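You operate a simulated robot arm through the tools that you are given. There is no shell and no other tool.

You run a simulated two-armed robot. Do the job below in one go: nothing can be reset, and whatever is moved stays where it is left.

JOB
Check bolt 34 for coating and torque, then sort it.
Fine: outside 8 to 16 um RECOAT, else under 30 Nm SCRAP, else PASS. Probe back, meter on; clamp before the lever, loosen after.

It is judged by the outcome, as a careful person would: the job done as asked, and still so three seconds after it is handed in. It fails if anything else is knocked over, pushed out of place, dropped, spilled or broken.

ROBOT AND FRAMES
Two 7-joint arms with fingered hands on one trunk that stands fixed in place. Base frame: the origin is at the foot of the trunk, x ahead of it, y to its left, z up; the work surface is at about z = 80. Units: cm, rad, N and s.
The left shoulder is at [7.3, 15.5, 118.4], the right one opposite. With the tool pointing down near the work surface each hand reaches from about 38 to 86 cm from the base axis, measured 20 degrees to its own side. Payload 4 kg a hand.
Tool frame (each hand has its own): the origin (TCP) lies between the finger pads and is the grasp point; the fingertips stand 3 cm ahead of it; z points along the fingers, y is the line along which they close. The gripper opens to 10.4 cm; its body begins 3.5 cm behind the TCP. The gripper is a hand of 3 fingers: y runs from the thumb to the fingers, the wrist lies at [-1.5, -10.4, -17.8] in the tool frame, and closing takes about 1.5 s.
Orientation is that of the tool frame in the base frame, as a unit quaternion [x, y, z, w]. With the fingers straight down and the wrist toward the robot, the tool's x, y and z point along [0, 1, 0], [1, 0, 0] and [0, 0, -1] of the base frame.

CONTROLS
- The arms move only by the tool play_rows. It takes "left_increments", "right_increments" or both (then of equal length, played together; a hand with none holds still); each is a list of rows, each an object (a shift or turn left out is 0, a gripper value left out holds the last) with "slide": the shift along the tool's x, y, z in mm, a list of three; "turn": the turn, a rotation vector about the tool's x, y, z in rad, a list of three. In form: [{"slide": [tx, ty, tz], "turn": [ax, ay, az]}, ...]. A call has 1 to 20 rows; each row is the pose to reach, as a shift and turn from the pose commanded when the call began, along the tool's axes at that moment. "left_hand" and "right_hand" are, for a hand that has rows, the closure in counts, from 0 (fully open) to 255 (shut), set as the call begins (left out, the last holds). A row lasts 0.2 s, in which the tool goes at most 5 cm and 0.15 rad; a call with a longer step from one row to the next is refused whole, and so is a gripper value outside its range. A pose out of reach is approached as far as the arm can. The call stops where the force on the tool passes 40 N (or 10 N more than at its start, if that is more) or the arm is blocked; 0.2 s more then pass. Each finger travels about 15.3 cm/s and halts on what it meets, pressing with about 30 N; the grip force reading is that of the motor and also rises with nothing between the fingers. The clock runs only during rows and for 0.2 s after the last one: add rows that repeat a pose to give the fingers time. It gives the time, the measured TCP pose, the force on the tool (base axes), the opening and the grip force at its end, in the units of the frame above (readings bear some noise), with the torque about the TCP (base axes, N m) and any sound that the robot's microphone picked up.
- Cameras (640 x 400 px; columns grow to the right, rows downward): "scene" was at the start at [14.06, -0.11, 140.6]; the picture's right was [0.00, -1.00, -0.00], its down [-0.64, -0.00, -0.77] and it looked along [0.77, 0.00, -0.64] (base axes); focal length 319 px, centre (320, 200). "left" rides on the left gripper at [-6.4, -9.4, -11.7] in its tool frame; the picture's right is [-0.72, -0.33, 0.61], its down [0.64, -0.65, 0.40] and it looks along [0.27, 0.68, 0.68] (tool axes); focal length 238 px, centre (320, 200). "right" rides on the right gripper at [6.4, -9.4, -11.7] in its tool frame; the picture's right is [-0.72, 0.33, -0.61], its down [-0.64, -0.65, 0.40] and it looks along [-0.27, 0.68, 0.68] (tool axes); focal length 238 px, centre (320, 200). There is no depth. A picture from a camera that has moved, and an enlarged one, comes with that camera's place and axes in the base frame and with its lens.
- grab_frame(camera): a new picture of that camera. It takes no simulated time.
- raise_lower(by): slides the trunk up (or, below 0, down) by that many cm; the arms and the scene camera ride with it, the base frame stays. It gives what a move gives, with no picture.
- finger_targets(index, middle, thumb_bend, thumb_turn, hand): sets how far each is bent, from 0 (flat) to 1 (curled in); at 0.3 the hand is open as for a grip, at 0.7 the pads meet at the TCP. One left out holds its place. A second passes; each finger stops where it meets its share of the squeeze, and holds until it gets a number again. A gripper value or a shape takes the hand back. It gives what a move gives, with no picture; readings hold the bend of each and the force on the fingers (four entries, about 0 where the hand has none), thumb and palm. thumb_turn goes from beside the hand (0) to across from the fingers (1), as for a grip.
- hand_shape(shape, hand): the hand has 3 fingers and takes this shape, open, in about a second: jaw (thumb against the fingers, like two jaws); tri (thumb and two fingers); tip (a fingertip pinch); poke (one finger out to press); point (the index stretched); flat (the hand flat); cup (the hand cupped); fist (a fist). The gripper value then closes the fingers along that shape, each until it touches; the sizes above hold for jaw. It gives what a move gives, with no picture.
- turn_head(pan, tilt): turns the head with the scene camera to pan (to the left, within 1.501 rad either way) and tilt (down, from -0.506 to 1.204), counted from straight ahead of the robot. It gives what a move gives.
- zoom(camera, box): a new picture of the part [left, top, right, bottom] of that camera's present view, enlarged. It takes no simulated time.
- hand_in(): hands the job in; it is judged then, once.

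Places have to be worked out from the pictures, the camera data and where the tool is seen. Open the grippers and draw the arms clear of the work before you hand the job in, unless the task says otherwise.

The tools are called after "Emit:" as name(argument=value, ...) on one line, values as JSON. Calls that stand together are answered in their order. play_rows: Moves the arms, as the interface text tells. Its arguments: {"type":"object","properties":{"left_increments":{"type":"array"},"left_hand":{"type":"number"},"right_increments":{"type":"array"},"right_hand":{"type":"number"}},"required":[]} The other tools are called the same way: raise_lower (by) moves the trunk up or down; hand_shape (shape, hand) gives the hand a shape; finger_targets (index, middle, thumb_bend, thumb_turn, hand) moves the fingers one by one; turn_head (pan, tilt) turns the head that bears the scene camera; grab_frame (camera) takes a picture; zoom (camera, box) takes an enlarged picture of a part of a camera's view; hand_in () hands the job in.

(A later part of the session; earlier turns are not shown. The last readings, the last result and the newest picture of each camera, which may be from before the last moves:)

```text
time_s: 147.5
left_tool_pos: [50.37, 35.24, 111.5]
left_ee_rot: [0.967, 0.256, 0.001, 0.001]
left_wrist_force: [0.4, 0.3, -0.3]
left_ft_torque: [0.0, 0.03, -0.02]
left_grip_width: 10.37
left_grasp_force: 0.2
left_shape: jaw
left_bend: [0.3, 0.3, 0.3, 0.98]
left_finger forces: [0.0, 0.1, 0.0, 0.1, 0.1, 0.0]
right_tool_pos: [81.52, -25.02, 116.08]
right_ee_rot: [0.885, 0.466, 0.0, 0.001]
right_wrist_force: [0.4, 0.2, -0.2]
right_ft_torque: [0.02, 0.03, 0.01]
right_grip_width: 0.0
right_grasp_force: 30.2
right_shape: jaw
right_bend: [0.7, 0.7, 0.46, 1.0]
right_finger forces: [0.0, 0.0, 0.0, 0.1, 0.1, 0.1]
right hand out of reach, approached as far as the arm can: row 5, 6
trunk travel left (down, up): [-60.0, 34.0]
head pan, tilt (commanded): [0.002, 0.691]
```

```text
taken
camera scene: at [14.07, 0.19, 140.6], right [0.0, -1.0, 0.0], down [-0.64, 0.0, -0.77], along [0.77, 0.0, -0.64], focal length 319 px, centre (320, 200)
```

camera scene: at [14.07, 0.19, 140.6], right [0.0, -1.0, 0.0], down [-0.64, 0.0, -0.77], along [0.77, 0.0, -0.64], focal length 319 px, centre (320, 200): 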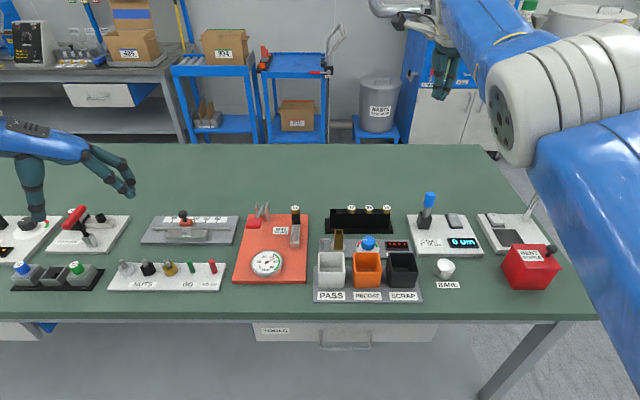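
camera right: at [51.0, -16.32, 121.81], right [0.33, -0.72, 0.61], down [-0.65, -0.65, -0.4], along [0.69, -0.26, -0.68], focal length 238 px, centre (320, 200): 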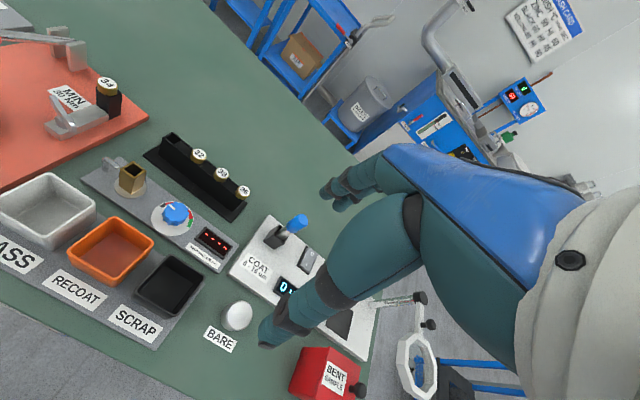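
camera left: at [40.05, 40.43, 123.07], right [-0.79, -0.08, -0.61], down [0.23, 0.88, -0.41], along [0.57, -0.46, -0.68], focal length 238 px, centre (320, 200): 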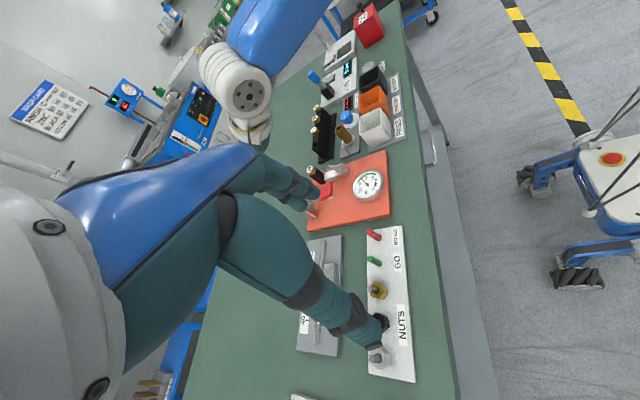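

Yawing works and re-bases the command. Now testing small backward (−x) and downward motions from here to find how the arm can fold.

Emit:
play_rows(right_increments=[{"turn": [0, 0, -0.12]}, {"turn": [0, 0, -0.24]}, {"slide": [0, 0, 20], "turn": [0, 0, -0.36]}, {"slide": [0, 0, 40], "turn": [0, 0, -0.48]}, {"slide": [0, 0, 60], "turn": [0, 0, -0.5]}, {"slide": [0, 0, 60], "turn": [0, 0, -0.5]}])

Emit:
play_rows(right_increments=[{"slide": [0, -15, 0]}, {"slide": [0, -30, 0]}, {"slide": [0, -45, 0]}, {"slide": [0, -60, 0]}, {"slide": [0, -60, 0]}])

Emit:
grab_frame(camera="scene")

```text
time_s: 148.9
left_tool_pos: [50.4, 35.33, 111.53]
left_ee_rot: [0.966, 0.257, 0.001, 0.001]
left_wrist_force: [0.4, 0.6, -0.1]
left_ft_torque: [0.01, -0.04, -0.02]
left_grip_width: 10.35
left_grasp_force: 0.1
left_shape: jaw
left_bend: [0.3, 0.3, 0.3, 0.98]
left_finger forces: [0.0, 0.0, 0.0, 0.0, 0.0, 0.0]
right_tool_pos: [83.35, -25.19, 110.44]
right_ee_rot: [0.742, 0.671, 0.0, 0.0]
right_wrist_force: [0.1, -0.5, -0.4]
right_ft_torque: [0.04, 0.02, -0.02]
right_grip_width: 0.0
right_grasp_force: 29.9
right_shape: jaw
right_bend: [0.7, 0.7, 0.46, 1.0]
right_finger forces: [0.0, 0.0, 0.0, 0.0, 0.0, 0.0]
right hand out of reach, approached as far as the arm can: row 1, 2, 3, 4, 5, 6
trunk travel left (down, up): [-60.0, 34.0]
head pan, tilt (commanded): [0.002, 0.691]
```

```text
time_s: 150.1
left_tool_pos: [50.36, 35.27, 111.57]
left_ee_rot: [0.966, 0.257, 0.0, 0.001]
left_wrist_force: [-0.1, 0.4, -0.4]
left_ft_torque: [-0.02, -0.04, -0.02]
left_grip_width: 10.36
left_grasp_force: 0.1
left_shape: jaw
left_bend: [0.3, 0.3, 0.3, 0.98]
left_finger forces: [0.0, 0.1, 0.0, 0.1, 0.0, 0.1]
right_tool_pos: [83.36, -25.33, 110.81]
right_ee_rot: [0.742, 0.67, -0.001, -0.001]
right_wrist_force: [-0.2, 0.8, -1.5]
right_ft_torque: [0.02, 0.02, -0.04]
right_grip_width: 0.0
right_grasp_force: 30.1
right_shape: jaw
right_bend: [0.7, 0.7, 0.46, 1.0]
right_finger forces: [0.1, 0.0, 0.0, 0.0, 0.0, 0.1]
right hand out of reach, approached as far as the arm can: row 1, 2, 3, 4, 5
trunk travel left (down, up): [-60.0, 34.0]
head pan, tilt (commanded): [0.002, 0.691]
```

```text
taken
camera scene: at [14.13, 0.1, 140.59], right [0.0, -1.0, 0.0], down [-0.64, 0.0, -0.77], along [0.77, 0.0, -0.64], focal length 319 px, centre (320, 200)
```

scene: 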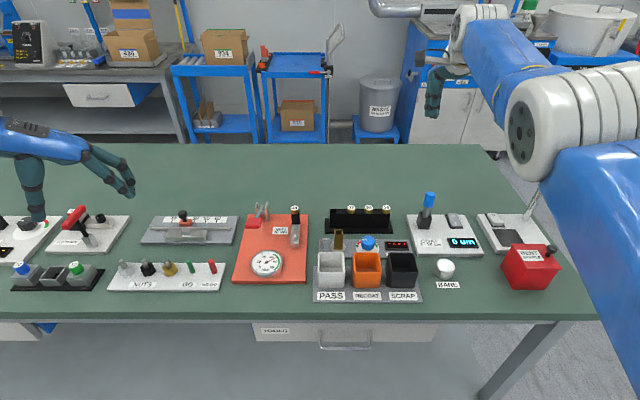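

Backward motion is blocked by a joint limit with the elbow up. I'll try rolling the hand in free space (up high) so fingers point left, which should swing the elbow out and down, then come back.

Emit:
play_rows(right_increments=[{"slide": [0, 0, -30], "turn": [0, 0.12, 0]}, {"slide": [0, 0, -60], "turn": [0, 0.24, 0]}, {"slide": [0, 0, -90], "turn": [0, 0.36, 0]}, {"slide": [0, 0, -120], "turn": [0, 0.48, 0]}, {"slide": [0, 0, -120], "turn": [0, 0.6, 0]}, {"slide": [0, 0, -120], "turn": [0, 0.72, 0]}, {"slide": [0, 0, -120], "turn": [0, 0.84, 0]}, {"slide": [0, 0, -120], "turn": [0, 0.96, 0]}], right_hand=0)

Emit:
grab_frame(camera="scene")

```text
time_s: 151.9
left_tool_pos: [50.4, 35.09, 111.42]
left_ee_rot: [0.966, 0.257, 0.0, 0.0]
left_wrist_force: [-0.3, -0.4, -0.5]
left_ft_torque: [-0.04, 0.02, 0.01]
left_grip_width: 10.37
left_grasp_force: 0.1
left_shape: jaw
left_bend: [0.3, 0.3, 0.3, 0.98]
left_finger forces: [0.0, 0.0, 0.0, 0.0, 0.0, 0.1]
right_tool_pos: [82.26, -24.89, 122.59]
right_ee_rot: [0.658, 0.595, 0.342, -0.311]
right_wrist_force: [-0.3, -0.5, -0.1]
right_ft_torque: [0.04, -0.04, 0.02]
right_grip_width: 10.39
right_grasp_force: 0.0
right_shape: jaw
right_bend: [0.3, 0.3, 0.3, 0.98]
right_finger forces: [0.0, 0.0, 0.1, 0.0, 0.0, 0.1]
right hand out of reach, approached as far as the arm can: row 2, 3, 4, 5, 6, 7, 8
trunk travel left (down, up): [-60.0, 34.0]
head pan, tilt (commanded): [0.002, 0.691]
```

```text
taken
camera scene: at [14.18, -0.03, 140.59], right [0.0, -1.0, 0.0], down [-0.64, 0.0, -0.77], along [0.77, 0.0, -0.64], focal length 319 px, centre (320, 200)
```

scene: 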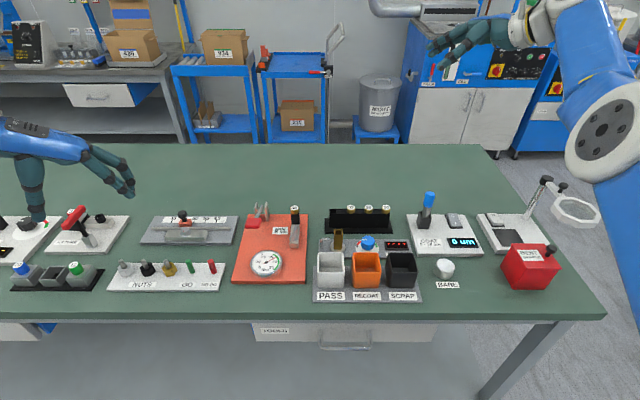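

The elbow swung outward. Now testing whether the hand can come back toward the robot in this rolled pose.

Emit:
play_rows(right_increments=[{"slide": [0, -40, 0]}, {"slide": [0, -80, 0]}, {"slide": [0, -120, 0]}, {"slide": [0, -160, 0]}, {"slide": [0, -200, 0]}, {"slide": [0, -200, 0]}])

Emit:
grab_frame(camera="scene")

```text
time_s: 153.3
left_tool_pos: [50.48, 35.05, 111.5]
left_ee_rot: [0.966, 0.258, 0.0, 0.0]
left_wrist_force: [-0.1, -1.1, 0.3]
left_ft_torque: [0.04, 0.01, -0.03]
left_grip_width: 10.37
left_grasp_force: 0.2
left_shape: jaw
left_bend: [0.3, 0.3, 0.3, 0.98]
left_finger forces: [0.1, 0.1, 0.0, 0.0, 0.0, 0.0]
right_tool_pos: [62.03, -23.01, 122.26]
right_ee_rot: [0.658, 0.595, 0.341, -0.31]
right_wrist_force: [0.7, 0.4, 0.1]
right_ft_torque: [0.01, 0.02, 0.0]
right_grip_width: 10.37
right_grasp_force: 0.1
right_shape: jaw
right_bend: [0.3, 0.3, 0.3, 0.98]
right_finger forces: [0.0, 0.1, 0.0, 0.0, 0.1, 0.0]
trunk travel left (down, up): [-60.0, 34.0]
head pan, tilt (commanded): [0.002, 0.691]
```

```text
taken
camera scene: at [14.1, 0.02, 140.59], right [0.0, -1.0, 0.0], down [-0.64, 0.0, -0.77], along [0.77, 0.0, -0.64], focal length 319 px, centre (320, 200)
```

scene: 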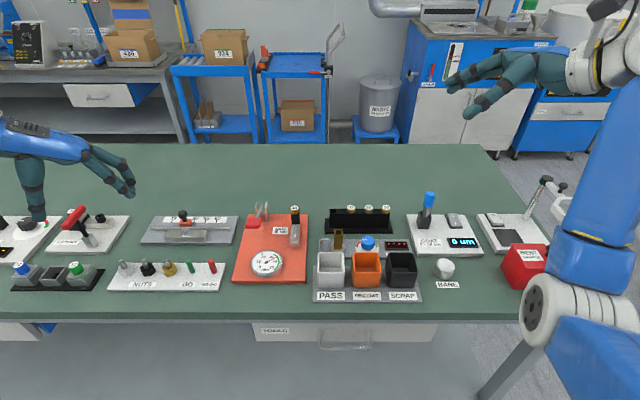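

The arm recovered its normal elbow-down posture with no reach warning. Rolling the hand back to fingers-down.

Emit:
play_rows(right_increments=[{"turn": [0, -0.12, 0]}, {"turn": [0, -0.24, 0]}, {"turn": [0, -0.36, 0]}, {"turn": [0, -0.48, 0]}, {"turn": [0, -0.6, 0]}, {"turn": [0, -0.72, 0]}, {"turn": [0, -0.84, 0]}, {"turn": [0, -0.96, 0]}, {"turn": [0, -0.96, 0]}])

Emit:
grab_frame(camera="scene")

```text
time_s: 155.3
left_tool_pos: [50.38, 35.15, 111.54]
left_ee_rot: [0.966, 0.257, 0.0, -0.001]
left_wrist_force: [0.1, 0.2, 0.1]
left_ft_torque: [-0.01, -0.01, 0.0]
left_grip_width: 10.36
left_grasp_force: 0.0
left_shape: jaw
left_bend: [0.3, 0.3, 0.3, 0.98]
left_finger forces: [0.0, 0.1, 0.0, 0.0, 0.0, 0.0]
right_tool_pos: [62.2, -22.83, 122.55]
right_ee_rot: [0.742, 0.67, -0.001, 0.001]
right_wrist_force: [-0.1, 0.5, -0.2]
right_ft_torque: [-0.01, 0.02, 0.0]
right_grip_width: 10.39
right_grasp_force: 0.1
right_shape: jaw
right_bend: [0.3, 0.3, 0.3, 0.98]
right_finger forces: [0.0, 0.1, 0.0, 0.1, 0.0, 0.1]
trunk travel left (down, up): [-60.0, 34.0]
head pan, tilt (commanded): [0.002, 0.691]
```

```text
taken
camera scene: at [14.09, 0.04, 140.6], right [0.0, -1.0, 0.0], down [-0.64, 0.0, -0.77], along [0.77, 0.0, -0.64], focal length 319 px, centre (320, 200)
```

scene: 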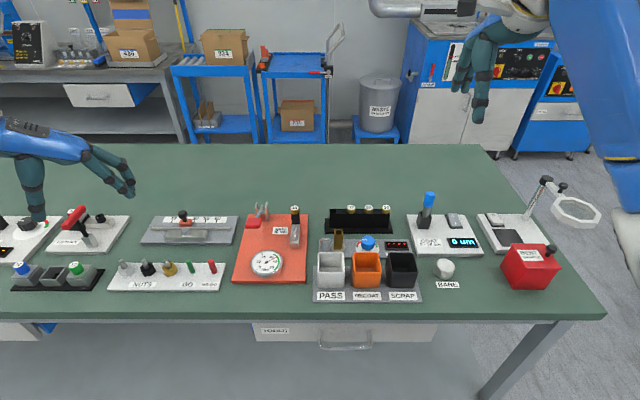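

Right arm is back to normal. I'll finish loosening with the left hand instead: bring its closed fingertips to the +y side of the wing's near end, above it.

Emit:
play_rows(left_increments=[{"slide": [1, 36, 5], "turn": [0, 0, -0.08]}, {"slide": [3, 72, 15], "turn": [0, 0, -0.16]}, {"slide": [4, 108, 30], "turn": [0, 0, -0.24]}, {"slide": [5, 144, 50], "turn": [0, 0, -0.32]}, {"slide": [7, 180, 75], "turn": [0, 0, -0.4]}, {"slide": [8, 216, 100], "turn": [0, 0, -0.48]}, {"slide": [9, 252, 125], "turn": [0, 0, -0.55]}, {"slide": [10.7, 287, 145], "turn": [0, 0, -0.61]}, {"slide": [10.7, 287, 145], "turn": [0, 0, -0.61]}], left_hand=255)

Emit:
zoom(camera="left", box=[280, 180, 440, 320])

Emit:
zoom(camera="scene", box=[240, 160, 330, 260])

Emit:
zoom(camera="right", box=[0, 0, 200, 180])

```text
time_s: 157.3
left_tool_pos: [65.48, 10.58, 97.14]
left_ee_rot: [0.845, 0.535, 0.0, 0.001]
left_wrist_force: [-0.1, 0.0, 0.1]
left_ft_torque: [0.01, 0.02, 0.0]
left_grip_width: 0.0
left_grasp_force: 30.1
left_shape: jaw
left_bend: [0.7, 0.7, 0.46, 1.0]
left_finger forces: [0.0, 0.1, 0.1, 0.0, 0.0, 0.0]
right_tool_pos: [62.18, -22.9, 122.55]
right_ee_rot: [0.741, 0.671, 0.0, 0.0]
right_wrist_force: [-0.1, 0.0, 0.1]
right_ft_torque: [0.05, -0.02, -0.01]
right_grip_width: 10.37
right_grasp_force: 0.2
right_shape: jaw
right_bend: [0.3, 0.3, 0.3, 0.98]
right_finger forces: [0.0, 0.0, 0.0, 0.0, 0.0, 0.0]
trunk travel left (down, up): [-60.0, 34.0]
head pan, tilt (commanded): [0.002, 0.691]
```

```text
2.86 times, centred on (360, 250) of left
camera zoom: at [54.27, 8.8, 108.64], right [-0.6, -0.51, -0.61], down [-0.32, 0.86, -0.4], along [0.73, -0.05, -0.68], focal length 681 px, centre (206, 57)
```

zoom: 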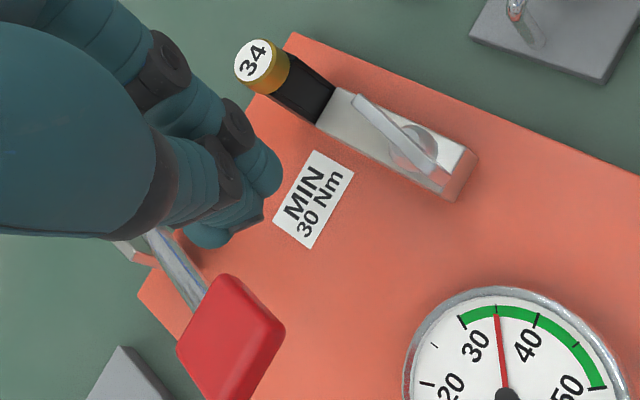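

```text
4.00 times, centred on (285, 210) of scene
camera zoom: at [14.1, -0.13, 140.6], right [0.0, -1.0, 0.0], down [-0.64, 0.0, -0.77], along [0.77, 0.0, -0.64], focal length 1277 px, centre (460, 160)
```

zoom: 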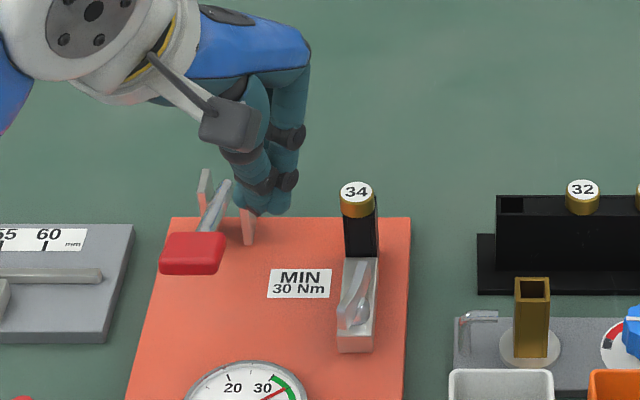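

```text
2.22 times, centred on (100, 90) of right
camera zoom: at [53.46, -15.61, 134.3], right [0.25, -0.75, 0.61], down [-0.71, -0.57, -0.41], along [0.65, -0.34, -0.68], focal length 530 px, centre (809, 444)
```

zoom: 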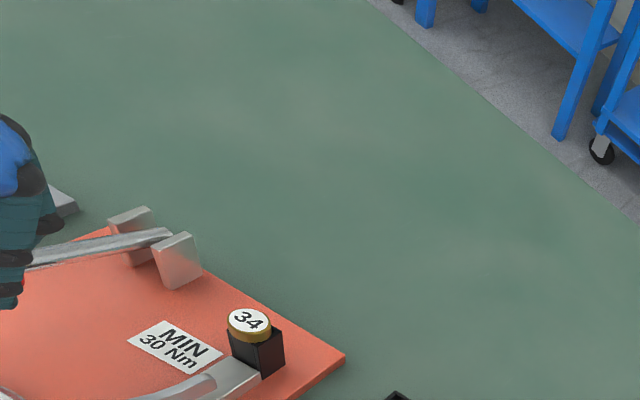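

Wing at −15°, centre (67.9, 6.3) in the left-hand frame. Lowering the closed fingertips beside its near end (tips at z≈85.2, above the dial rim).

Emit:
play_rows(left_increments=[{"slide": [0, 1, 30]}, {"slide": [0, 1, 60]}, {"slide": [0, 1, 80]}, {"slide": [0, 1, 90]}, {"slide": [0, 1, 90]}])

Emit:
zoom(camera="left", box=[270, 170, 430, 310])

Emit:
zoom(camera="scene", box=[240, 180, 330, 280])

```text
time_s: 158.5
left_tool_pos: [65.48, 10.49, 88.05]
left_ee_rot: [0.844, 0.536, 0.0, 0.0]
left_wrist_force: [0.1, 0.1, -0.7]
left_ft_torque: [0.01, 0.03, 0.02]
left_grip_width: 0.0
left_grasp_force: 29.7
left_shape: jaw
left_bend: [0.7, 0.7, 0.46, 1.0]
left_finger forces: [0.1, 0.0, 0.0, 0.1, 0.0, 0.0]
right_tool_pos: [62.25, -23.05, 122.5]
right_ee_rot: [0.742, 0.671, -0.001, 0.0]
right_wrist_force: [-0.7, 0.0, 0.2]
right_ft_torque: [0.01, 0.03, 0.05]
right_grip_width: 10.39
right_grasp_force: 0.1
right_shape: jaw
right_bend: [0.3, 0.3, 0.3, 0.98]
right_finger forces: [0.1, 0.0, 0.0, 0.0, 0.0, 0.1]
trunk travel left (down, up): [-60.0, 34.0]
head pan, tilt (commanded): [0.002, 0.691]
```

```text
2.86 times, centred on (350, 240) of left
camera zoom: at [54.32, 8.71, 99.61], right [-0.6, -0.51, -0.61], down [-0.32, 0.86, -0.4], along [0.73, -0.05, -0.68], focal length 681 px, centre (234, 86)
```

zoom: 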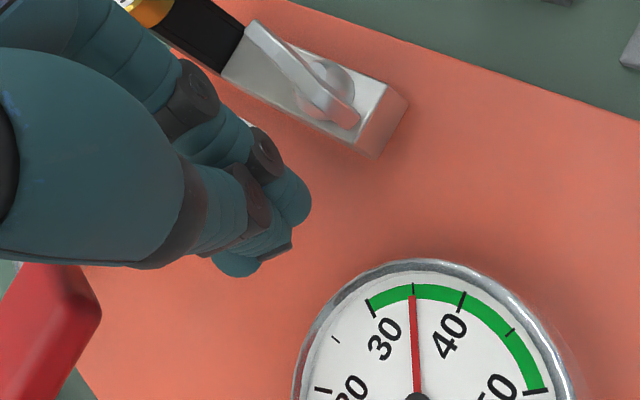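

```text
4.00 times, centred on (285, 230) of scene
camera zoom: at [14.12, -0.11, 140.59], right [0.0, -1.0, 0.0], down [-0.64, 0.0, -0.77], along [0.77, 0.0, -0.64], focal length 1277 px, centre (460, 80)
```

zoom: 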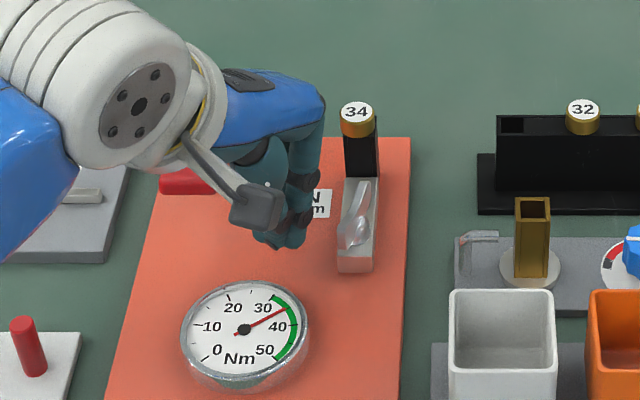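

Fingertips are down beside the wing. Pushing toward −y in small steps.

Emit:
play_rows(left_increments=[{"slide": [-4.5, 2.1, 0]}, {"slide": [-9, 4.2, 0]}, {"slide": [-13.6, 6.4, 0]}, {"slide": [-18, 8.5, 0]}, {"slide": [-18, 8.5, 0]}])

Emit:
zoom(camera="left", box=[270, 170, 430, 310])

Emit:
zoom(camera="scene", box=[250, 190, 330, 270])

```text
time_s: 159.7
left_tool_pos: [65.63, 8.64, 88.09]
left_ee_rot: [0.844, 0.536, 0.0, 0.0]
left_wrist_force: [-0.4, 2.0, 0.3]
left_ft_torque: [0.01, 0.04, -0.02]
left_grip_width: 0.0
left_grasp_force: 29.9
left_shape: jaw
left_bend: [0.7, 0.7, 0.46, 1.0]
left_finger forces: [0.1, 0.0, 0.1, 0.0, 0.0, 0.1]
right_tool_pos: [62.2, -22.99, 122.55]
right_ee_rot: [0.741, 0.671, 0.0, 0.0]
right_wrist_force: [0.7, -0.1, -0.3]
right_ft_torque: [-0.03, 0.01, 0.0]
right_grip_width: 10.42
right_grasp_force: 0.1
right_shape: jaw
right_bend: [0.3, 0.3, 0.3, 0.98]
right_finger forces: [0.0, 0.1, 0.0, 0.1, 0.0, 0.0]
trunk travel left (down, up): [-60.0, 34.0]
head pan, tilt (commanded): [0.002, 0.691]
```

```text
2.86 times, centred on (350, 240) of left
camera zoom: at [54.38, 6.67, 99.78], right [-0.6, -0.51, -0.61], down [-0.32, 0.86, -0.4], along [0.73, -0.05, -0.68], focal length 681 px, centre (234, 86)
```

zoom: 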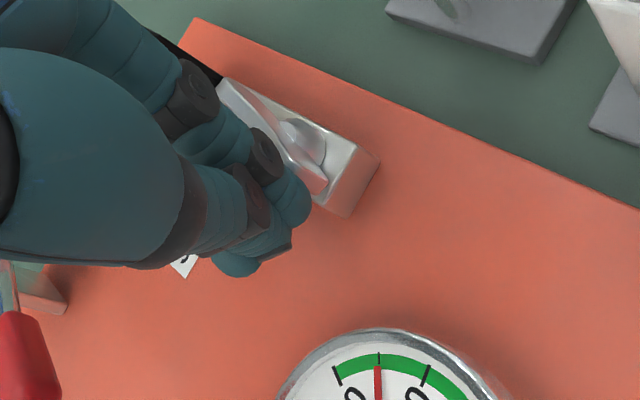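

```text
5.00 times, centred on (290, 230) of scene
camera zoom: at [14.11, -0.09, 140.6], right [0.0, -1.0, 0.0], down [-0.64, 0.0, -0.77], along [0.77, 0.0, -0.64], focal length 1597 px, centre (470, 50)
```

zoom: 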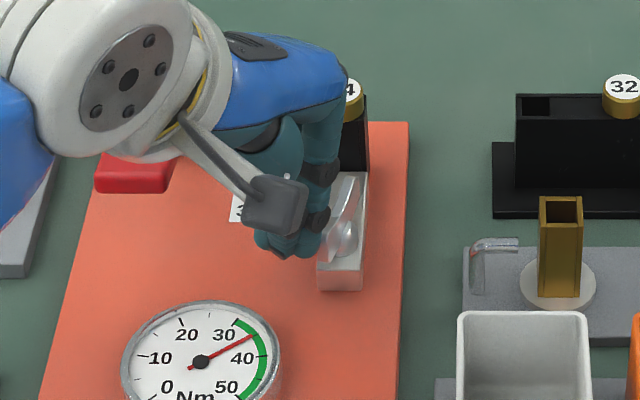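

Light contact (2 N). Continuing the push 1.2 cm.

Emit:
play_rows(left_increments=[{"slide": [-2.7, 1.3, 0]}, {"slide": [-5.4, 2.5, 0]}, {"slide": [-8.1, 3.8, 0]}, {"slide": [-10.9, 5.1, 0]}, {"slide": [-10.9, 5.1, 0]}])

Emit:
zoom(camera="left", box=[270, 170, 430, 310])

Emit:
zoom(camera="scene", box=[250, 190, 330, 270])

```text
time_s: 160.9
left_tool_pos: [65.67, 7.35, 88.15]
left_ee_rot: [0.845, 0.536, 0.0, 0.001]
left_wrist_force: [-2.7, 1.6, 2.4]
left_ft_torque: [0.03, 0.1, -0.04]
left_grip_width: 0.0
left_grasp_force: 29.8
left_shape: jaw
left_bend: [0.7, 0.7, 0.46, 1.0]
left_finger forces: [0.0, 0.1, 0.0, 0.0, 0.0, 0.0]
right_tool_pos: [62.1, -23.03, 122.51]
right_ee_rot: [0.741, 0.671, 0.0, 0.001]
right_wrist_force: [-0.8, 0.9, 0.1]
right_ft_torque: [0.0, 0.02, 0.01]
right_grip_width: 10.4
right_grasp_force: 0.0
right_shape: jaw
right_bend: [0.3, 0.3, 0.3, 0.98]
right_finger forces: [0.0, 0.0, 0.0, 0.1, 0.1, 0.0]
trunk travel left (down, up): [-60.0, 34.0]
head pan, tilt (commanded): [0.002, 0.691]
```

```text
2.86 times, centred on (350, 240) of left
camera zoom: at [54.33, 5.54, 99.82], right [-0.6, -0.51, -0.61], down [-0.32, 0.86, -0.41], along [0.73, -0.05, -0.68], focal length 681 px, centre (234, 86)
```

zoom: 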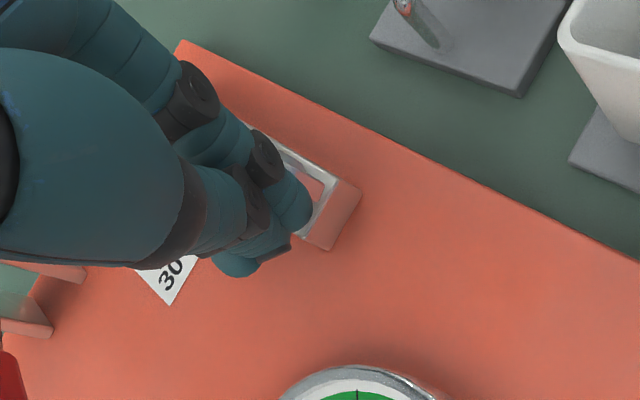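

```text
5.00 times, centred on (290, 230) of scene
camera zoom: at [13.97, -0.07, 140.61], right [0.0, -1.0, 0.0], down [-0.64, 0.0, -0.77], along [0.77, 0.0, -0.64], focal length 1597 px, centre (470, 50)
```

zoom: 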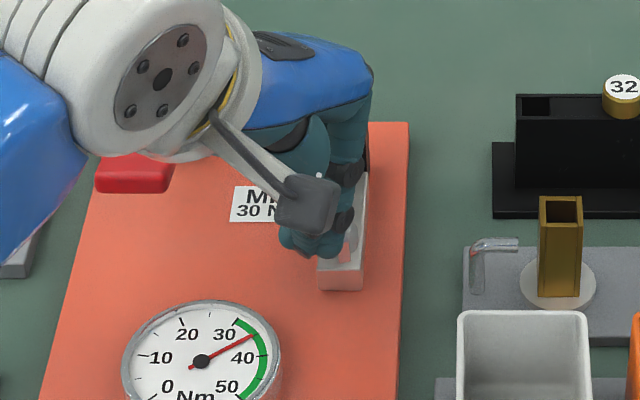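

Force remains low; pushing another 0.8 cm, then I'll lift and check the wing angle.

Emit:
play_rows(left_increments=[{"slide": [-2.7, 1.3, 0]}, {"slide": [-5.4, 2.5, 0]}, {"slide": [-7.2, 3.4, 0]}, {"slide": [-7.2, 3.4, 0]}])

Emit:
play_rows(left_increments=[{"slide": [4, -2, -5]}, {"slide": [10, -5, -20]}, {"slide": [20, -9, -50]}, {"slide": [30, -14, -85]}, {"slide": [40, -19, -100]}, {"slide": [40, -19, -100]}])

Emit:
zoom(camera="left", box=[280, 180, 440, 320])

Emit:
zoom(camera="scene", box=[250, 190, 330, 270])

```text
time_s: 161.9
left_tool_pos: [65.47, 6.55, 88.31]
left_ee_rot: [0.845, 0.535, 0.0, 0.0]
left_wrist_force: [-1.4, 0.4, -0.6]
left_ft_torque: [0.0, 0.0, 0.0]
left_grip_width: 0.0
left_grasp_force: 29.6
left_shape: jaw
left_bend: [0.7, 0.7, 0.46, 1.0]
left_finger forces: [0.0, 0.1, 0.0, 0.0, 0.1, 0.0]
right_tool_pos: [62.23, -22.94, 122.49]
right_ee_rot: [0.742, 0.671, 0.0, 0.0]
right_wrist_force: [0.6, 0.1, -0.4]
right_ft_torque: [-0.02, 0.04, -0.04]
right_grip_width: 10.38
right_grasp_force: 0.0
right_shape: jaw
right_bend: [0.3, 0.3, 0.3, 0.98]
right_finger forces: [0.0, 0.0, 0.0, 0.0, 0.1, 0.1]
trunk travel left (down, up): [-60.0, 34.0]
head pan, tilt (commanded): [0.002, 0.691]
```

```text
time_s: 163.3
left_tool_pos: [65.39, 10.99, 98.16]
left_ee_rot: [0.844, 0.536, 0.0, -0.001]
left_wrist_force: [-0.3, -0.6, -0.6]
left_ft_torque: [-0.01, 0.01, 0.02]
left_grip_width: 0.0
left_grasp_force: 29.6
left_shape: jaw
left_bend: [0.7, 0.7, 0.46, 1.0]
left_finger forces: [0.1, 0.0, 0.1, 0.0, 0.1, 0.0]
right_tool_pos: [62.14, -22.88, 122.58]
right_ee_rot: [0.741, 0.671, 0.0, 0.0]
right_wrist_force: [-0.2, -0.5, 0.0]
right_ft_torque: [0.01, 0.03, -0.03]
right_grip_width: 10.4
right_grasp_force: 0.1
right_shape: jaw
right_bend: [0.3, 0.3, 0.3, 0.98]
right_finger forces: [0.0, 0.0, 0.0, 0.0, 0.0, 0.0]
trunk travel left (down, up): [-60.0, 34.0]
head pan, tilt (commanded): [0.002, 0.691]
```

```text
2.86 times, centred on (360, 250) of left
camera zoom: at [54.18, 9.12, 109.68], right [-0.6, -0.51, -0.61], down [-0.32, 0.86, -0.4], along [0.73, -0.05, -0.68], focal length 681 px, centre (206, 57)
```

zoom: 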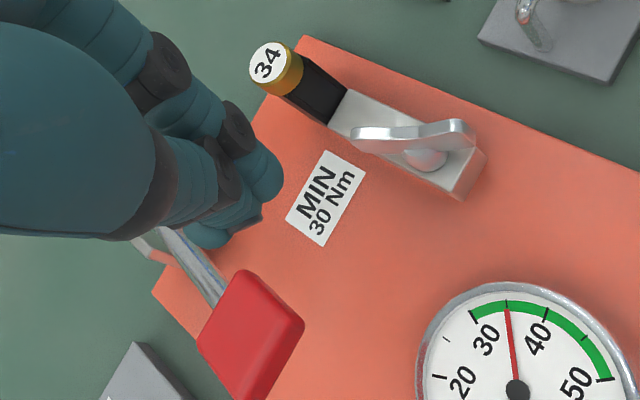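

```text
5.00 times, centred on (290, 230) of scene
camera zoom: at [14.14, -0.1, 140.59], right [0.0, -1.0, 0.0], down [-0.64, 0.0, -0.77], along [0.77, 0.0, -0.64], focal length 1597 px, centre (470, 50)
```

zoom: 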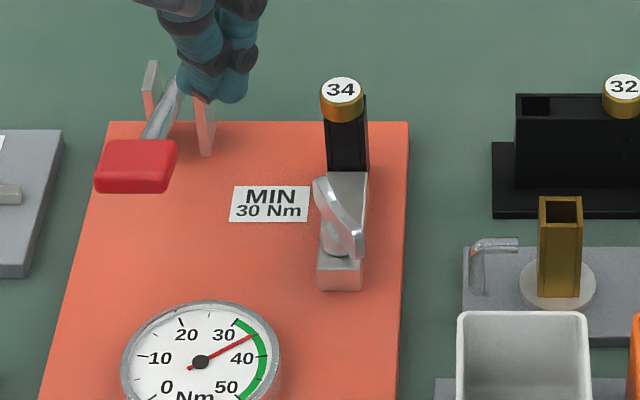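

The push worked: the wing is at +29° now, ~26° short of its original loose angle. I'll grip it again with the left hand at yaw −61° for the remaining turn.

Emit:
play_rows(left_increments=[{"slide": [-6, 8, 0], "turn": [0, 0, 0.125]}, {"slide": [-12, 17, 0], "turn": [0, 0, 0.25]}, {"slide": [-18, 25, 0], "turn": [0, 0, 0.375]}, {"slide": [-25, 34, 0], "turn": [0, 0, 0.5]}, {"slide": [-32, 42.6, 0], "turn": [0, 0, 0.625]}, {"slide": [-32, 42.6, 0], "turn": [0, 0, 0.625]}, {"slide": [-32, 42.6, 0], "turn": [0, 0, 0.625]}], left_hand=170)

Emit:
zoom(camera="left", box=[280, 190, 440, 330])

```text
time_s: 164.9
left_tool_pos: [67.89, 6.26, 98.11]
left_ee_rot: [0.968, 0.25, 0.0, 0.0]
left_wrist_force: [0.8, 0.4, -0.2]
left_ft_torque: [0.0, -0.02, -0.01]
left_grip_width: 3.43
left_grasp_force: 0.0
left_shape: jaw
left_bend: [0.74, 0.52, 0.73, 1.0]
left_finger forces: [0.0, 0.0, 0.0, 0.0, 0.1, 0.0]
right_tool_pos: [62.21, -22.93, 122.54]
right_ee_rot: [0.741, 0.671, 0.001, -0.001]
right_wrist_force: [0.4, -0.4, -0.3]
right_ft_torque: [-0.03, 0.02, -0.01]
right_grip_width: 10.39
right_grasp_force: 0.0
right_shape: jaw
right_bend: [0.3, 0.3, 0.3, 0.98]
right_finger forces: [0.0, 0.1, 0.0, 0.0, 0.0, 0.1]
trunk travel left (down, up): [-60.0, 34.0]
head pan, tilt (commanded): [0.002, 0.691]
```

```text
2.86 times, centred on (360, 260) of left
camera zoom: at [57.79, 11.28, 109.74], right [-0.79, -0.06, -0.61], down [0.25, 0.88, -0.4], along [0.57, -0.47, -0.68], focal length 681 px, centre (206, 29)
```

zoom: 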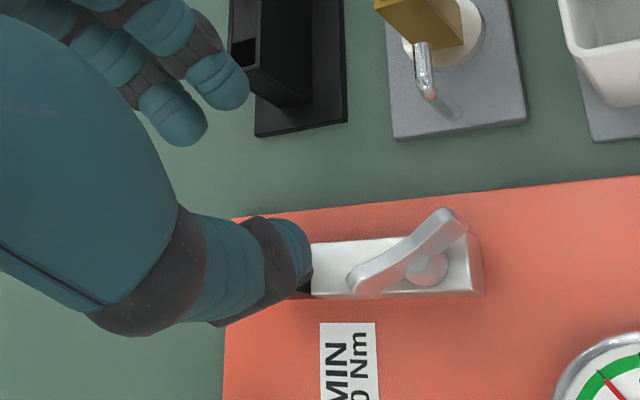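

The wing lies squarely along the tool x-axis. Small correction and lowering to grip depth.

Emit:
play_rows(left_increments=[{"slide": [1, -2, 30]}, {"slide": [1, -2, 60]}, {"slide": [1, -2, 85]}, {"slide": [1, -2, 101]}, {"slide": [1, -2, 101]}])

Emit:
zoom(camera="left", box=[250, 170, 410, 310])

Emit:
play_rows(left_increments=[{"slide": [0, 0, 0]}, {"slide": [0, 0, 0]}, {"slide": [0, 0, 0]}, {"slide": [0, 0, 0]}, {"slide": [0, 0, 0]}], left_hand=255)

Emit:
zoom(camera="left", box=[250, 170, 410, 310])

```text
time_s: 166.1
left_tool_pos: [68.01, 6.46, 87.94]
left_ee_rot: [0.968, 0.25, 0.0, 0.001]
left_wrist_force: [-0.3, 0.1, 0.1]
left_ft_torque: [0.01, 0.0, 0.0]
left_grip_width: 3.43
left_grasp_force: 0.0
left_shape: jaw
left_bend: [0.74, 0.52, 0.73, 1.0]
left_finger forces: [0.0, 0.0, 0.0, 0.1, 0.1, 0.0]
right_tool_pos: [62.05, -23.01, 122.48]
right_ee_rot: [0.741, 0.671, 0.0, 0.0]
right_wrist_force: [1.0, 0.3, 0.6]
right_ft_torque: [0.01, 0.03, 0.03]
right_grip_width: 10.4
right_grasp_force: 0.2
right_shape: jaw
right_bend: [0.3, 0.3, 0.3, 0.98]
right_finger forces: [0.1, 0.0, 0.1, 0.0, 0.1, 0.1]
trunk travel left (down, up): [-60.0, 34.0]
head pan, tilt (commanded): [0.002, 0.691]
```

```text
2.86 times, centred on (330, 240) of left
camera zoom: at [57.93, 11.54, 99.58], right [-0.79, -0.06, -0.61], down [0.24, 0.88, -0.4], along [0.57, -0.47, -0.68], focal length 681 px, centre (291, 86)
```

zoom: 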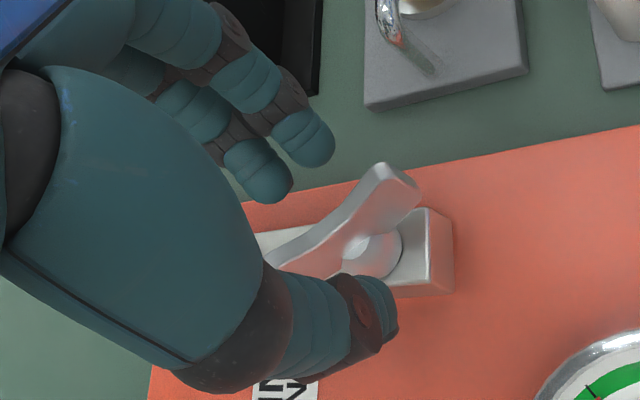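

```text
time_s: 167.3
left_tool_pos: [68.0, 6.29, 88.07]
left_ee_rot: [0.968, 0.25, 0.0, 0.0]
left_wrist_force: [0.2, -0.7, -1.4]
left_ft_torque: [-0.04, -0.01, -0.01]
left_grip_width: 0.0
left_grasp_force: 30.2
left_shape: jaw
left_bend: [0.7, 0.69, 0.69, 1.0]
left_finger forces: [18.2, 9.7, 0.1, 0.0, 26.9, 0.1]
right_tool_pos: [62.21, -22.9, 122.44]
right_ee_rot: [0.741, 0.671, 0.0, 0.0]
right_wrist_force: [0.1, 1.0, 0.1]
right_ft_torque: [0.0, 0.01, -0.01]
right_grip_width: 10.39
right_grasp_force: 0.1
right_shape: jaw
right_bend: [0.3, 0.3, 0.3, 0.98]
right_finger forces: [0.0, 0.1, 0.1, 0.0, 0.1, 0.1]
trunk travel left (down, up): [-60.0, 34.0]
head pan, tilt (commanded): [0.002, 0.691]
```

```text
2.86 times, centred on (330, 240) of left
camera zoom: at [57.95, 11.51, 99.58], right [-0.79, -0.06, -0.61], down [0.24, 0.88, -0.4], along [0.57, -0.47, -0.68], focal length 681 px, centre (291, 86)
```

zoom: 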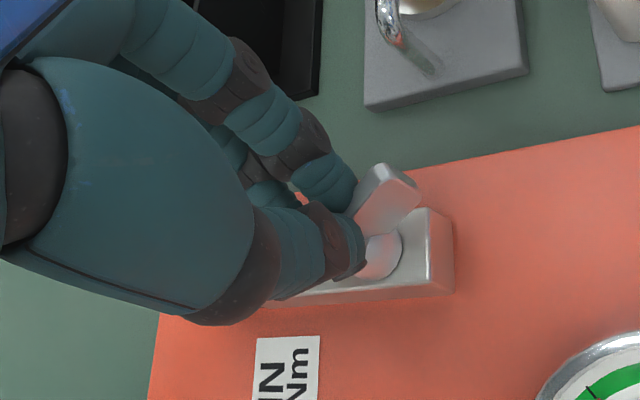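

Gripped. Turning counter-clockwise 0.45 rad back to the original loose angle, watching for the loose-end stop.

Emit:
play_rows(left_increments=[{"turn": [0, 0, -0.09]}, {"turn": [0, 0, -0.18]}, {"turn": [0, 0, -0.27]}, {"turn": [0, 0, -0.36]}, {"turn": [0, 0, -0.45]}, {"turn": [0, 0, -0.45]}])

Emit:
zoom(camera="left", box=[250, 170, 410, 310])

Emit:
zoom(camera="scene", box=[250, 180, 330, 260])

```text
time_s: 168.7
left_tool_pos: [68.09, 6.3, 88.02]
left_ee_rot: [0.888, 0.46, 0.0, 0.0]
left_wrist_force: [1.6, -4.4, -2.3]
left_ft_torque: [-0.11, -0.06, -0.07]
left_grip_width: 0.0
left_grasp_force: 30.2
left_shape: jaw
left_bend: [0.7, 0.69, 0.69, 1.0]
left_finger forces: [18.0, 12.1, 0.0, 0.0, 26.7, 0.1]
right_tool_pos: [62.24, -23.12, 122.37]
right_ee_rot: [0.742, 0.671, 0.001, 0.0]
right_wrist_force: [-0.2, 0.3, -0.8]
right_ft_torque: [-0.01, 0.03, 0.0]
right_grip_width: 10.37
right_grasp_force: 0.1
right_shape: jaw
right_bend: [0.3, 0.3, 0.3, 0.98]
right_finger forces: [0.0, 0.0, 0.0, 0.0, 0.0, 0.0]
trunk travel left (down, up): [-60.0, 34.0]
head pan, tilt (commanded): [0.002, 0.691]
```

```text
2.86 times, centred on (330, 240) of left
camera zoom: at [56.71, 6.51, 99.6], right [-0.68, -0.4, -0.61], down [-0.16, 0.9, -0.4], along [0.71, -0.17, -0.68], focal length 681 px, centre (291, 86)
```

zoom: 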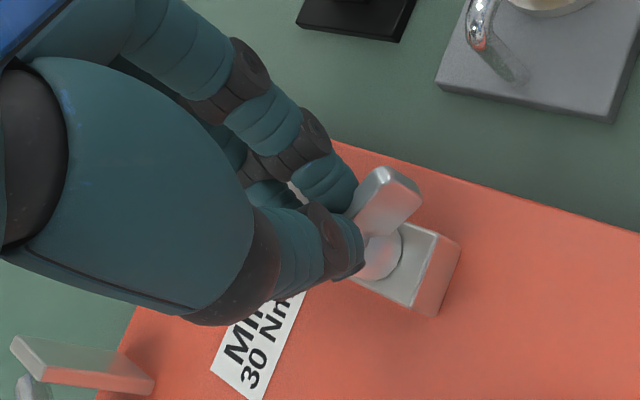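

```text
5.00 times, centred on (290, 220) of scene
camera zoom: at [14.26, -0.26, 140.58], right [0.0, -1.0, 0.0], down [-0.64, 0.0, -0.77], along [0.77, 0.0, -0.64], focal length 1597 px, centre (470, 100)
```

zoom: 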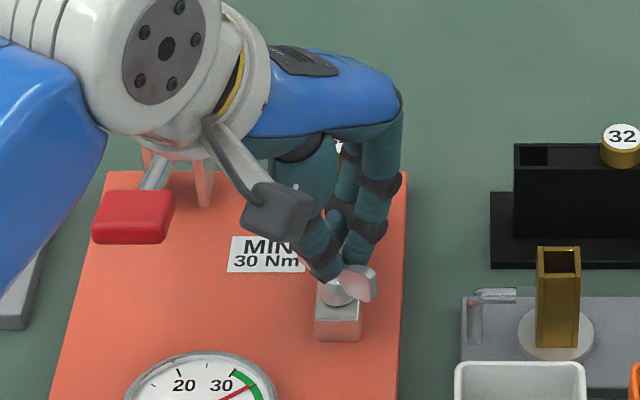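

Wing is back at its original angle (~55°). I'll try 0.2 rad further counter-clockwise to feel whether this is the loose-end stop.

Emit:
play_rows(left_increments=[{"turn": [0, 0, -0.07]}, {"turn": [0, 0, -0.14]}, {"turn": [0, 0, -0.2]}, {"turn": [0, 0, -0.2]}])

Emit:
zoom(camera="left", box=[250, 170, 410, 310])

```text
time_s: 169.7
left_tool_pos: [68.04, 6.41, 87.96]
left_ee_rot: [0.838, 0.545, 0.0, -0.001]
left_wrist_force: [1.2, -4.8, -3.0]
left_ft_torque: [-0.14, -0.09, -0.14]
left_grip_width: 0.0
left_grasp_force: 30.3
left_shape: jaw
left_bend: [0.7, 0.67, 0.69, 1.0]
left_finger forces: [16.0, 15.5, 0.0, 0.0, 27.6, 0.0]
right_tool_pos: [62.17, -23.23, 122.4]
right_ee_rot: [0.741, 0.671, 0.001, -0.001]
right_wrist_force: [0.5, -0.4, -0.5]
right_ft_torque: [0.02, -0.01, -0.01]
right_grip_width: 10.39
right_grasp_force: 0.1
right_shape: jaw
right_bend: [0.3, 0.3, 0.3, 0.98]
right_finger forces: [0.0, 0.0, 0.0, 0.1, 0.1, 0.0]
trunk travel left (down, up): [-60.0, 34.0]
head pan, tilt (commanded): [0.002, 0.691]
```

```text
2.86 times, centred on (330, 240) of left
camera zoom: at [56.87, 4.15, 99.62], right [-0.59, -0.53, -0.61], down [-0.34, 0.85, -0.4], along [0.73, -0.03, -0.68], focal length 681 px, centre (291, 86)
```

zoom: 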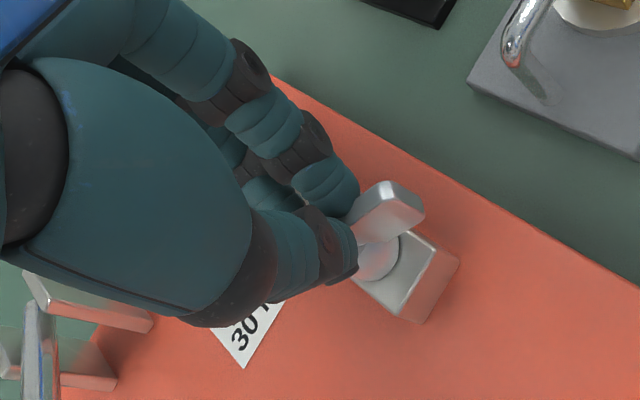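

Torque rose to 0.14 N·m with no more motion: that's the loose-end stop, so the clamp is fully loosened (and the other end was fully clamped). Relaxing, opening and lifting off.

Emit:
play_rows(left_increments=[{"turn": [0, 0, 0.1]}, {"turn": [0, 0, 0.18]}, {"turn": [0, 0, 0.18]}])

Emit:
play_rows(left_increments=[{"slide": [0, 0, 0]}, {"slide": [0, 0, 0]}, {"slide": [0, 0, 0]}, {"slide": [0, 0, -20]}, {"slide": [0, 0, -50]}, {"slide": [0, 0, -80]}, {"slide": [0, 0, -110]}, {"slide": [0, 0, -110]}], left_hand=185)

Emit:
zoom(camera="left", box=[280, 190, 440, 330])

Emit:
zoom(camera="scene", box=[240, 180, 330, 280])

```text
time_s: 170.5
left_tool_pos: [68.01, 6.28, 87.97]
left_ee_rot: [0.883, 0.469, 0.001, -0.001]
left_wrist_force: [1.0, -4.1, -3.1]
left_ft_torque: [-0.1, -0.03, -0.02]
left_grip_width: 0.0
left_grasp_force: 29.9
left_shape: jaw
left_bend: [0.7, 0.68, 0.69, 1.0]
left_finger forces: [20.4, 10.4, 0.0, 0.1, 27.8, 0.0]
right_tool_pos: [62.3, -23.16, 122.44]
right_ee_rot: [0.741, 0.671, 0.0, 0.0]
right_wrist_force: [0.0, -0.6, -0.6]
right_ft_torque: [0.0, 0.0, 0.01]
right_grip_width: 10.38
right_grasp_force: 0.0
right_shape: jaw
right_bend: [0.3, 0.3, 0.3, 0.98]
right_finger forces: [0.0, 0.0, 0.0, 0.0, 0.1, 0.1]
trunk travel left (down, up): [-60.0, 34.0]
head pan, tilt (commanded): [0.002, 0.691]
```

```text
time_s: 172.3
left_tool_pos: [67.87, 6.39, 98.98]
left_ee_rot: [0.883, 0.469, 0.0, 0.0]
left_wrist_force: [-0.6, 1.0, -0.6]
left_ft_torque: [0.0, 0.02, 0.0]
left_grip_width: 2.82
left_grasp_force: 0.1
left_shape: jaw
left_bend: [0.74, 0.55, 0.74, 1.0]
left_finger forces: [0.0, 0.0, 0.1, 0.0, 0.0, 0.0]
right_tool_pos: [62.3, -22.92, 122.39]
right_ee_rot: [0.742, 0.671, -0.001, 0.0]
right_wrist_force: [0.0, -1.0, 0.5]
right_ft_torque: [0.0, 0.0, 0.01]
right_grip_width: 10.41
right_grasp_force: 0.0
right_shape: jaw
right_bend: [0.3, 0.3, 0.3, 0.98]
right_finger forces: [0.0, 0.0, 0.1, 0.0, 0.0, 0.0]
trunk travel left (down, up): [-60.0, 34.0]
head pan, tilt (commanded): [0.002, 0.691]
```

```text
2.86 times, centred on (360, 260) of left
camera zoom: at [56.59, 6.21, 110.62], right [-0.67, -0.41, -0.61], down [-0.18, 0.9, -0.4], along [0.72, -0.16, -0.68], focal length 681 px, centre (206, 29)
```

zoom: 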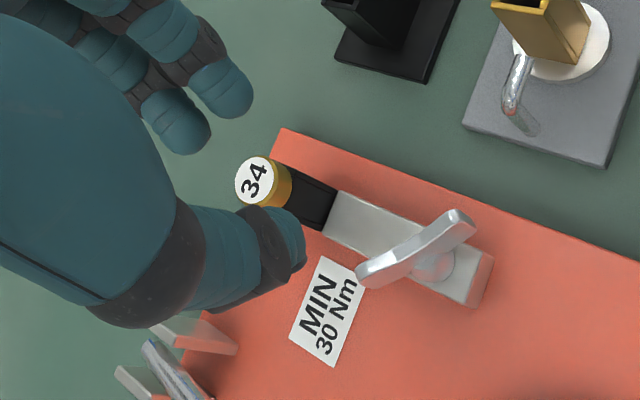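

```text
4.00 times, centred on (285, 230) of scene
camera zoom: at [14.15, -0.14, 140.59], right [0.0, -1.0, 0.0], down [-0.64, 0.0, -0.77], along [0.77, 0.0, -0.64], focal length 1277 px, centre (460, 80)
```

zoom: 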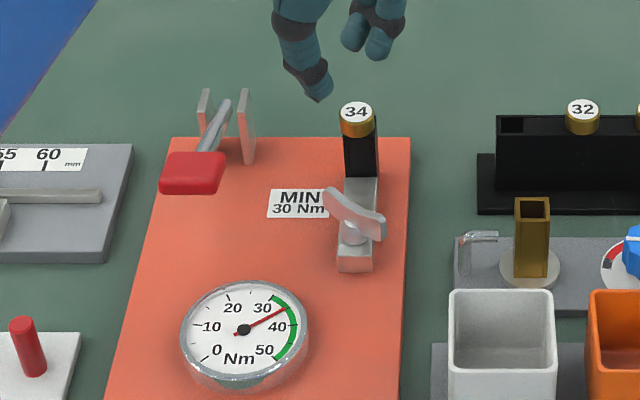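

Clamp is loosened and the lever is up. Next I'll pick bolt 34 out with the left hand: moving above it at yaw 0 with a ~4 cm opening.

Emit:
play_rows(left_increments=[{"slide": [7, 10, -10], "turn": [0, 0, -0.12]}, {"slide": [14, 20, -10], "turn": [0, 0, -0.24]}, {"slide": [21, 30, -10], "turn": [0, 0, -0.36]}, {"slide": [28, 40, -10], "turn": [0, 0, -0.48]}, {"slide": [34.4, 49, -10], "turn": [0, 0, -0.6]}, {"slide": [34.4, 49, -10], "turn": [0, 0, -0.6]}, {"slide": [34.4, 49, -10], "turn": [0, 0, -0.6]}], left_hand=150)

Emit:
zoom(camera="left", box=[280, 190, 440, 330])

Emit:
zoom(camera="scene", box=[250, 150, 340, 250])

Emit:
grab_frame(camera="right")

```text
time_s: 173.9
left_tool_pos: [74.04, 6.65, 99.94]
left_ee_rot: [0.705, 0.709, 0.0, 0.0]
left_wrist_force: [0.1, -0.2, 0.4]
left_ft_torque: [-0.03, -0.01, 0.0]
left_grip_width: 4.24
left_grasp_force: 0.0
left_shape: jaw
left_bend: [0.74, 0.48, 0.72, 1.0]
left_finger forces: [0.1, 0.0, 0.0, 0.1, 0.1, 0.0]
right_tool_pos: [62.04, -22.98, 122.51]
right_ee_rot: [0.741, 0.672, 0.0, 0.0]
right_wrist_force: [-0.2, -0.4, 0.8]
right_ft_torque: [-0.02, 0.0, 0.01]
right_grip_width: 10.41
right_grasp_force: 0.1
right_shape: jaw
right_bend: [0.3, 0.3, 0.3, 0.98]
right_finger forces: [0.0, 0.0, 0.1, 0.1, 0.1, 0.1]
trunk travel left (down, up): [-60.0, 34.0]
head pan, tilt (commanded): [0.002, 0.691]
```

```text
2.86 times, centred on (360, 260) of left
camera zoom: at [64.68, 0.02, 111.65], right [-0.32, -0.72, -0.61], down [-0.66, 0.64, -0.4], along [0.68, 0.27, -0.68], focal length 681 px, centre (206, 29)
```

zoom: 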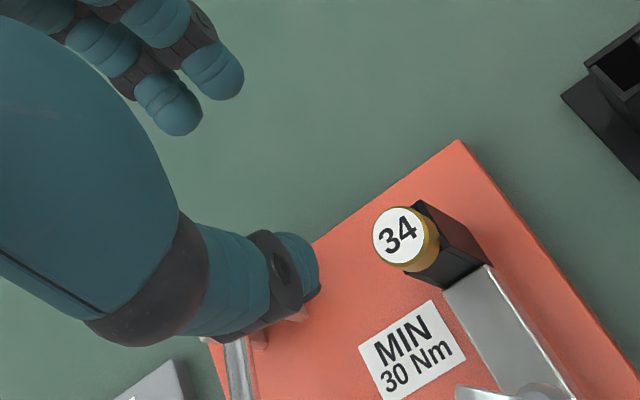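

```text
4.00 times, centred on (295, 200) of scene
camera zoom: at [14.15, -0.15, 140.59], right [0.0, -1.0, 0.0], down [-0.64, 0.0, -0.77], along [0.77, 0.0, -0.64], focal length 1277 px, centre (420, 200)
```

zoom: 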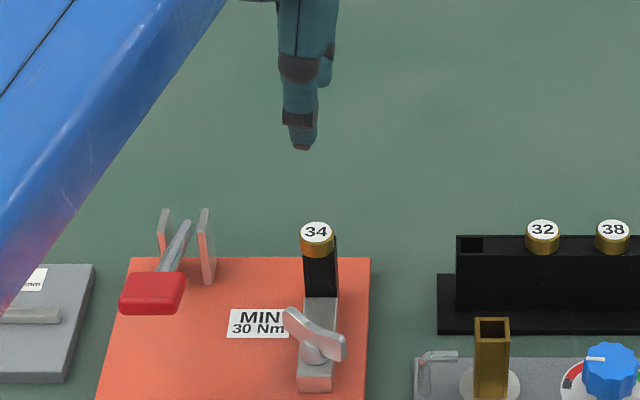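

```text
taken
camera right: at [53.5, -15.63, 134.28], right [0.25, -0.75, 0.61], down [-0.71, -0.57, -0.4], along [0.65, -0.34, -0.68], focal length 238 px, centre (320, 200)
```

right: 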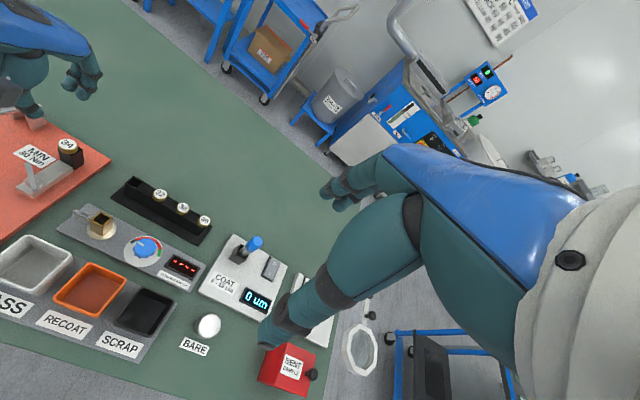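

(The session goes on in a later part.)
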